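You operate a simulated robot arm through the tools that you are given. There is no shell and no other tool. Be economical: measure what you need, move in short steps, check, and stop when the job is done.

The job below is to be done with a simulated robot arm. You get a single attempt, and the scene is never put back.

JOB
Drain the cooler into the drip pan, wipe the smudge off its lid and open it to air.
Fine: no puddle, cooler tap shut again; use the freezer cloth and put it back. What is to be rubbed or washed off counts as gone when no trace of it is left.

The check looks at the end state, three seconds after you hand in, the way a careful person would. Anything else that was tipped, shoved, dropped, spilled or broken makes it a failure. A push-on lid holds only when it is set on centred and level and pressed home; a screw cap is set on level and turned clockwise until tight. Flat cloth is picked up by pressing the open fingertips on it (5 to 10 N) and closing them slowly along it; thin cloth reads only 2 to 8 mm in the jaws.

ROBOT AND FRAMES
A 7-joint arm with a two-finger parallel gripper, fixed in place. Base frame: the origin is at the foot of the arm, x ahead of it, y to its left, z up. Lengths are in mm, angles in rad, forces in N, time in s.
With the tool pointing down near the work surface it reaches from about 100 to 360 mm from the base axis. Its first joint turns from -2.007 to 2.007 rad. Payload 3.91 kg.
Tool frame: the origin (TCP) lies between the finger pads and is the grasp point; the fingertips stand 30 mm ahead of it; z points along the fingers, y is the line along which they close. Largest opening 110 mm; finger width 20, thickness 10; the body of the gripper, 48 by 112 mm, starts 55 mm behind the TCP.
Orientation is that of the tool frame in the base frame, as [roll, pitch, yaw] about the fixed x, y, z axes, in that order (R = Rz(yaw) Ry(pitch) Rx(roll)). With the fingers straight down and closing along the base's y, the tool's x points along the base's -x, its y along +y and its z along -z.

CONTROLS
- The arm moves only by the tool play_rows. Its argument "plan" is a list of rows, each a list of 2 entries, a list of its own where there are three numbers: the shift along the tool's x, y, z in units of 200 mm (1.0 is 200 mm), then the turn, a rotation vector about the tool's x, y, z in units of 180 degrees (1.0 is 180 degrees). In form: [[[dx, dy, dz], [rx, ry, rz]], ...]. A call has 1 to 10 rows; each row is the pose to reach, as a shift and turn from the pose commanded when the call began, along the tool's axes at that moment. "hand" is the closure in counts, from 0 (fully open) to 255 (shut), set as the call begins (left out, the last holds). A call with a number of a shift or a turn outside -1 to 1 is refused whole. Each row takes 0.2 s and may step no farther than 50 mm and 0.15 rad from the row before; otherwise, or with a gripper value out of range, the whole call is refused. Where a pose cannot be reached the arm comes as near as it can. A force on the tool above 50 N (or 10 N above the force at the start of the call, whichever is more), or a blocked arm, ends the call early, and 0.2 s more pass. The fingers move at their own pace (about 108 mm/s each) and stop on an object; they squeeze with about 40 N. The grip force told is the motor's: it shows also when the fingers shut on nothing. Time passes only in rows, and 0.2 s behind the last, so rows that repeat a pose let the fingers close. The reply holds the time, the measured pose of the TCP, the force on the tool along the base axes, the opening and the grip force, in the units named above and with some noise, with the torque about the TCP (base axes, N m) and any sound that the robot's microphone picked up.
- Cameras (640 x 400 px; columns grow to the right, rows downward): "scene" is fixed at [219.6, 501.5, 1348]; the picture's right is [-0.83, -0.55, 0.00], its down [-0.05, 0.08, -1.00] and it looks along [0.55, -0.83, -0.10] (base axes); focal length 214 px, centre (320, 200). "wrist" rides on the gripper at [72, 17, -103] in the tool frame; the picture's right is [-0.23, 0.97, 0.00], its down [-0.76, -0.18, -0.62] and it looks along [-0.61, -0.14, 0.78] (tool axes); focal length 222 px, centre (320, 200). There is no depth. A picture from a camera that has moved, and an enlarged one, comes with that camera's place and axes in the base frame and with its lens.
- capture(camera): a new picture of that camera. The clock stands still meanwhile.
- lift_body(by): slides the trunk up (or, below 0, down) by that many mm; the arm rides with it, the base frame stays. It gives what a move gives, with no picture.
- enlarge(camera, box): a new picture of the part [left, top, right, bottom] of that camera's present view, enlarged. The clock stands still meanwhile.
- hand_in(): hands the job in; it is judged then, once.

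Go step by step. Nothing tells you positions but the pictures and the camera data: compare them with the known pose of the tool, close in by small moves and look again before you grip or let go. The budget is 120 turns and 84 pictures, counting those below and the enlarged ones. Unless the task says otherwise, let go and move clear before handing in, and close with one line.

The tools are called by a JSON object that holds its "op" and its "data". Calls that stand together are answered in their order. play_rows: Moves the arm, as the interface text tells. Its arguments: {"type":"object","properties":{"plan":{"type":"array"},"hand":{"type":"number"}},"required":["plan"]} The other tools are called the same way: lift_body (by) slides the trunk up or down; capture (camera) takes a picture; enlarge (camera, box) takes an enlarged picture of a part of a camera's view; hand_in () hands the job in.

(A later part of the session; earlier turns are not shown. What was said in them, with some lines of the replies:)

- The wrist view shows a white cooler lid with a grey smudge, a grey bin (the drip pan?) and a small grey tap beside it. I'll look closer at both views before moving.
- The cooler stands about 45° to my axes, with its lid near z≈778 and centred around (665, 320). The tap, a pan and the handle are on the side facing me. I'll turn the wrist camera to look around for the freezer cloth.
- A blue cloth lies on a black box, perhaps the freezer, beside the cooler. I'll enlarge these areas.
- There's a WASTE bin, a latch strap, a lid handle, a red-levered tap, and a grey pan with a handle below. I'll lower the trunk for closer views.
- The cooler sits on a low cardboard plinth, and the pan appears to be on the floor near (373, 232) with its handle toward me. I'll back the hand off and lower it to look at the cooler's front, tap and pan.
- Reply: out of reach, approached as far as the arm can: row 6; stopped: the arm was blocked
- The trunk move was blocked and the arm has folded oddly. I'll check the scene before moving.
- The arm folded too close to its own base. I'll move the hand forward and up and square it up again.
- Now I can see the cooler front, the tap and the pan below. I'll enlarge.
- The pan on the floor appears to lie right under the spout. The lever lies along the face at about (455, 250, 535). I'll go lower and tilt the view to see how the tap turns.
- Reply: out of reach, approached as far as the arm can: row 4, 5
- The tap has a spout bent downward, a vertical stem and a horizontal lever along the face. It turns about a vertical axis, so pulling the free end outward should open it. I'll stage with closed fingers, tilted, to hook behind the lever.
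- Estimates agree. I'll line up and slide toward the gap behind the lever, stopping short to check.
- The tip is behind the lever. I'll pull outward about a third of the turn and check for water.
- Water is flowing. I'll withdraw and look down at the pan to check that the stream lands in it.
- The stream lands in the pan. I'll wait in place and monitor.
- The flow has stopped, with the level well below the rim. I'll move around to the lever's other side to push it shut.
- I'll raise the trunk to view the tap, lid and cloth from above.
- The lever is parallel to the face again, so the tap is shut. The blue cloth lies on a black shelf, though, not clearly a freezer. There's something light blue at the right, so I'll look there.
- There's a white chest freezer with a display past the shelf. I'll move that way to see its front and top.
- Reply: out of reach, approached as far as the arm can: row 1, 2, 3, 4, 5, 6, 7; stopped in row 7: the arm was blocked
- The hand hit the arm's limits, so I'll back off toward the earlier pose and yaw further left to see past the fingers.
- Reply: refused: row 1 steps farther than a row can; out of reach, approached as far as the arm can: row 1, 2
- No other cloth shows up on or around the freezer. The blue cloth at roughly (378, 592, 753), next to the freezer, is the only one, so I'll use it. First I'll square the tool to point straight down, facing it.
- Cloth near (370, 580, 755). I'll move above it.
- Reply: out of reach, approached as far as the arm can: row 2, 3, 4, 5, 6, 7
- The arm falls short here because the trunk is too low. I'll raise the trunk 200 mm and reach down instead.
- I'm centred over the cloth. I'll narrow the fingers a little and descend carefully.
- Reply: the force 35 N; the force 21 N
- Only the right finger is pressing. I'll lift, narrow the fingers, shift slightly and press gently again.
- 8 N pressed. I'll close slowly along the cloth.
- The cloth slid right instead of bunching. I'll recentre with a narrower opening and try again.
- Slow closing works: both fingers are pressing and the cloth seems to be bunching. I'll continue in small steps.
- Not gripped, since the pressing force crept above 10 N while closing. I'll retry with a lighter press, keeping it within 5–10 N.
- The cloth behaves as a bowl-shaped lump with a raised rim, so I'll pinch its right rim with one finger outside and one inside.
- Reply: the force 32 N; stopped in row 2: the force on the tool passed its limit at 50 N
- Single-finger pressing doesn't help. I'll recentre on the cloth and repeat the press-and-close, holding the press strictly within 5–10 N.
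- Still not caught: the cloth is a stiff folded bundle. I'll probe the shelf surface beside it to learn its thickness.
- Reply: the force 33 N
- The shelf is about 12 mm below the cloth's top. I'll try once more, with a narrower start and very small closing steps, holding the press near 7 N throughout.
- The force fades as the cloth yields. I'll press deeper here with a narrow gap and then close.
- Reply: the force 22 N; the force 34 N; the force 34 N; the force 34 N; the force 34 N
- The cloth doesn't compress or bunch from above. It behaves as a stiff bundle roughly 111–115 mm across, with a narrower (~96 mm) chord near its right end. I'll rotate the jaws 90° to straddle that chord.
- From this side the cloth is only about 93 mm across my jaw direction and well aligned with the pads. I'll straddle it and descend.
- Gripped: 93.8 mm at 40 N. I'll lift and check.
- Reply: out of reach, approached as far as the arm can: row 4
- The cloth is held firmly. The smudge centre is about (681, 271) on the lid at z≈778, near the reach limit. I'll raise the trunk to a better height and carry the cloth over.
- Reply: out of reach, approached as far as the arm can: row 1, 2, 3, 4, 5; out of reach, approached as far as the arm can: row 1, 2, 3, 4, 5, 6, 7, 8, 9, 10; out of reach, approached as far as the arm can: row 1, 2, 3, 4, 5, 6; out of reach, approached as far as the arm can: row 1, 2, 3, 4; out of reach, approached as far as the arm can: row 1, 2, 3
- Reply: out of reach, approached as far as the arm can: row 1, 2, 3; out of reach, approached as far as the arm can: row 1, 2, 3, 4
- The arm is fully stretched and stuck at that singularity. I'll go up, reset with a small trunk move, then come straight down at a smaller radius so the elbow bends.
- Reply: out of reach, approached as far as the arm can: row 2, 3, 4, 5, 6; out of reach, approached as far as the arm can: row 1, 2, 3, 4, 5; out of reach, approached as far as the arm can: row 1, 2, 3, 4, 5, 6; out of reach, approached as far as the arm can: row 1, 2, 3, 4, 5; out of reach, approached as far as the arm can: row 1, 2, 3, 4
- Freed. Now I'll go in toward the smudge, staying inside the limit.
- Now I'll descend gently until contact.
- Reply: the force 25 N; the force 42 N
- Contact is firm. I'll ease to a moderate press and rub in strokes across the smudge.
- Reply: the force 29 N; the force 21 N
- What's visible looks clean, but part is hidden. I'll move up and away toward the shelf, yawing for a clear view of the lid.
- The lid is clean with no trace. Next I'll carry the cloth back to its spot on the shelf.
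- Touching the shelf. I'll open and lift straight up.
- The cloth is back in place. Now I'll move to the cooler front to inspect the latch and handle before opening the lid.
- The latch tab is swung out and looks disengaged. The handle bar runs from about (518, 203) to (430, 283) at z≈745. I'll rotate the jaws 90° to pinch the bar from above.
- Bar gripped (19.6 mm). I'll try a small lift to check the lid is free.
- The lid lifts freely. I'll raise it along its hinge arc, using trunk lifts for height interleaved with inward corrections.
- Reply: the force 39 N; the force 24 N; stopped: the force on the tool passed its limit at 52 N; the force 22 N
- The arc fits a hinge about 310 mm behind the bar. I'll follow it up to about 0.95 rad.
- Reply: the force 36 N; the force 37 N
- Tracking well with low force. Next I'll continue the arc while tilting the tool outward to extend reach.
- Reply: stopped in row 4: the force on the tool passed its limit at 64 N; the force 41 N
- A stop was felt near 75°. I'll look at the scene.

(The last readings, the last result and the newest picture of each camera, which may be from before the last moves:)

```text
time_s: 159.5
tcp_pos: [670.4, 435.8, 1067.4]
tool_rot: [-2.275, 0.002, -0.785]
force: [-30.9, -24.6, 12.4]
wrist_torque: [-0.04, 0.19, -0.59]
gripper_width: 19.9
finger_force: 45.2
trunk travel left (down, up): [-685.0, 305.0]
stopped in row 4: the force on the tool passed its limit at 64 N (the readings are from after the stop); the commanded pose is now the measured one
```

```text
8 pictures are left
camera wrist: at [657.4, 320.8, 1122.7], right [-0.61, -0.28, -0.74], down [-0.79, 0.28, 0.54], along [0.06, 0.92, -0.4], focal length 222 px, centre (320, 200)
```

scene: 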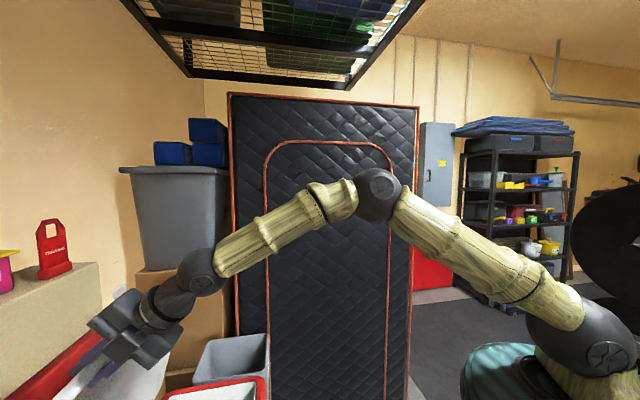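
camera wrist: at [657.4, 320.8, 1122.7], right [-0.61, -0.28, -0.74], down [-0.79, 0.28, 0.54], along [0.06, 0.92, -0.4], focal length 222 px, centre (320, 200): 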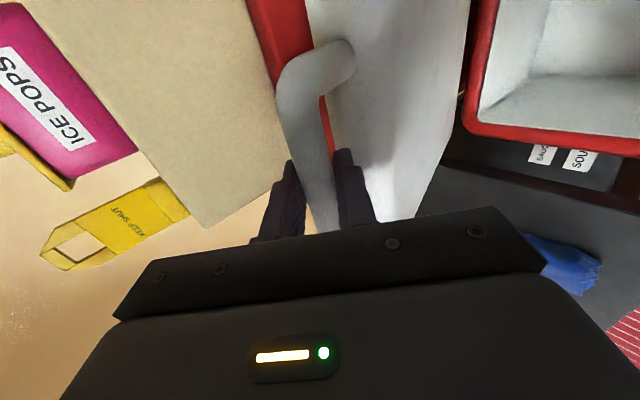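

The lid is open to about 75° and stopped there, with the interior looking empty. I'll relieve the force, then loosen the jaws slightly with the fingers still around the bar to see whether the lid holds itself.

{"op": "play_rows", "data": {"plan": [[[0, 0.012, -0.014], [0, 0, 0]], [[0, 0.012, -0.014], [0, 0, 0]]]}}

{"op": "play_rows", "data": {"plan": [[[0, 0, 0], [0, 0, 0]], [[0, 0, 0], [0, 0, 0]], [[0, 0, 0], [0, 0, 0]]], "hand": 181}}

{"op": "enlarge", "data": {"camera": "wrist", "box": [200, 0, 480, 230]}}

```text
time_s: 160.1
tcp_pos: [670.2, 433.7, 1067.6]
tool_rot: [-2.267, 0.004, -0.783]
force: [-15.7, -10.0, 16.5]
wrist_torque: [0.13, 0.16, -0.42]
gripper_width: 20.0
finger_force: 45.0
trunk travel left (down, up): [-685.0, 305.0]
```

```text
time_s: 160.9
tcp_pos: [672.2, 435.8, 1062.7]
tool_rot: [-2.277, 0.004, -0.785]
force: [0.6, -0.3, 0.1]
wrist_torque: [0.04, -0.03, 0.05]
gripper_width: 31.9
finger_force: 0.0
trunk travel left (down, up): [-685.0, 305.0]
```

```text
1.74 times, centred on (340, 115) of wrist
camera zoom: at [660.7, 321.9, 1117.2], right [-0.61, -0.28, -0.74], down [-0.79, 0.28, 0.54], along [0.06, 0.92, -0.4], focal length 386 px, centre (285, 348)
```

zoom: 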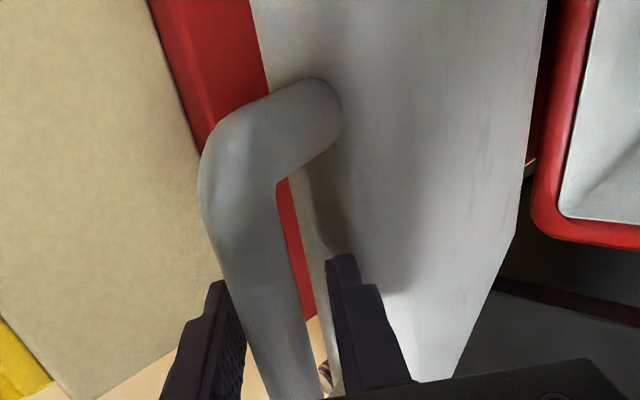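

The force is zero with clearance around the bar, so the lid stays open by itself. I'll withdraw straight back along the tool axis.

{"op": "play_rows", "data": {"plan": [[[0, 0, -0.08], [0, 0, 0]], [[0, 0, -0.2], [0, 0, 0]], [[0, 0, -0.35], [0, 0, 0]], [[0, 0, -0.5], [0, 0, 0]]]}}

{"op": "capture", "data": {"camera": "wrist"}}

```text
time_s: 161.9
tcp_pos: [618.1, 384.1, 1128.7]
tool_rot: [-2.273, 0.003, -0.785]
force: [-0.4, 0.1, -0.2]
wrist_torque: [0.02, 0.0, 0.02]
gripper_width: 32.1
finger_force: 0.1
trunk travel left (down, up): [-685.0, 305.0]
```

```text
6 pictures are left
camera wrist: at [605.4, 269.2, 1182.2], right [-0.61, -0.28, -0.74], down [-0.79, 0.28, 0.54], along [0.06, 0.92, -0.4], focal length 222 px, centre (320, 200)
```

wrist: 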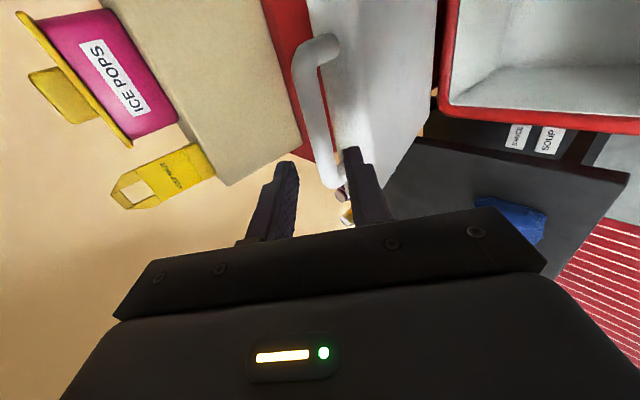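

The lid stays open. I'll back off, level the tool, and take a final look at the interior, tap and pan.

{"op": "play_rows", "data": {"plan": [[[0, 0.08, -0.095], [0, 0, 0]], [[0, 0.16, -0.19], [-0.04, 0, 0]], [[0, 0.24, -0.285], [-0.085, 0, 0]], [[0, 0.32, -0.38], [-0.13, 0, 0]], [[0, 0.4, -0.475], [-0.175, 0, 0]], [[0, 0.485, -0.57], [-0.22, 0, 0]], [[0, 0.485, -0.57], [-0.265, 0, 0]]]}}

{"op": "capture", "data": {"camera": "wrist"}}

```text
time_s: 163.5
tcp_pos: [514.7, 276.3, 1127.7]
tool_rot: [-3.111, 0.004, -0.783]
force: [0.3, 0.1, 0.0]
wrist_torque: [0.01, 0.01, -0.02]
gripper_width: 32.1
finger_force: 0.0
trunk travel left (down, up): [-685.0, 305.0]
```

```text
5 pictures are left
camera wrist: at [551.7, 211.3, 1231.4], right [-0.85, -0.53, -0.03], down [-0.43, 0.65, 0.63], along [-0.31, 0.55, -0.78], focal length 222 px, centre (320, 200)
```

wrist: 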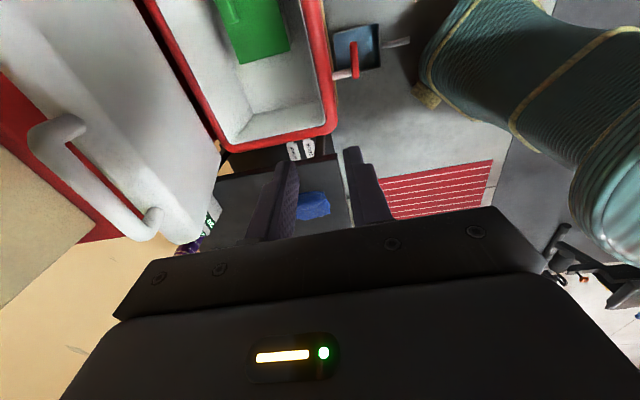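

{"op": "enlarge", "data": {"camera": "wrist", "box": [170, 0, 430, 165]}}

```text
2.42 times, centred on (300, 82) of wrist
camera zoom: at [551.7, 211.3, 1231.4], right [-0.85, -0.53, -0.03], down [-0.43, 0.65, 0.63], along [-0.31, 0.55, -0.78], focal length 538 px, centre (368, 485)
```

zoom: 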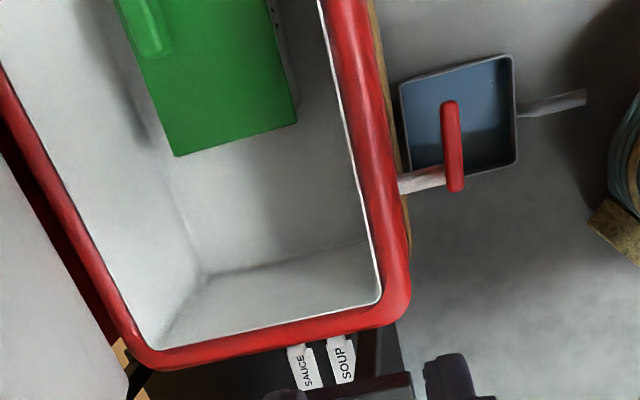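

The cooler is drained and its lid is open and staying put. The tap lever is back across the spout, the water is in the pan with no puddle, and the cloth is on its shelf. Nothing is left to do, so I'll hand in.

{"op": "hand_in", "data": {}}

```text
The job is handed in.
```

The cooler is drained into the drip pan with no puddle and its tap is shut. The smudge is wiped off the lid, the cloth is back on its shelf (turned from how it lay), and the lid stands open on its own. I took the blue cloth on the black shelf to be the freezer cloth, as it was the only cloth I could find.
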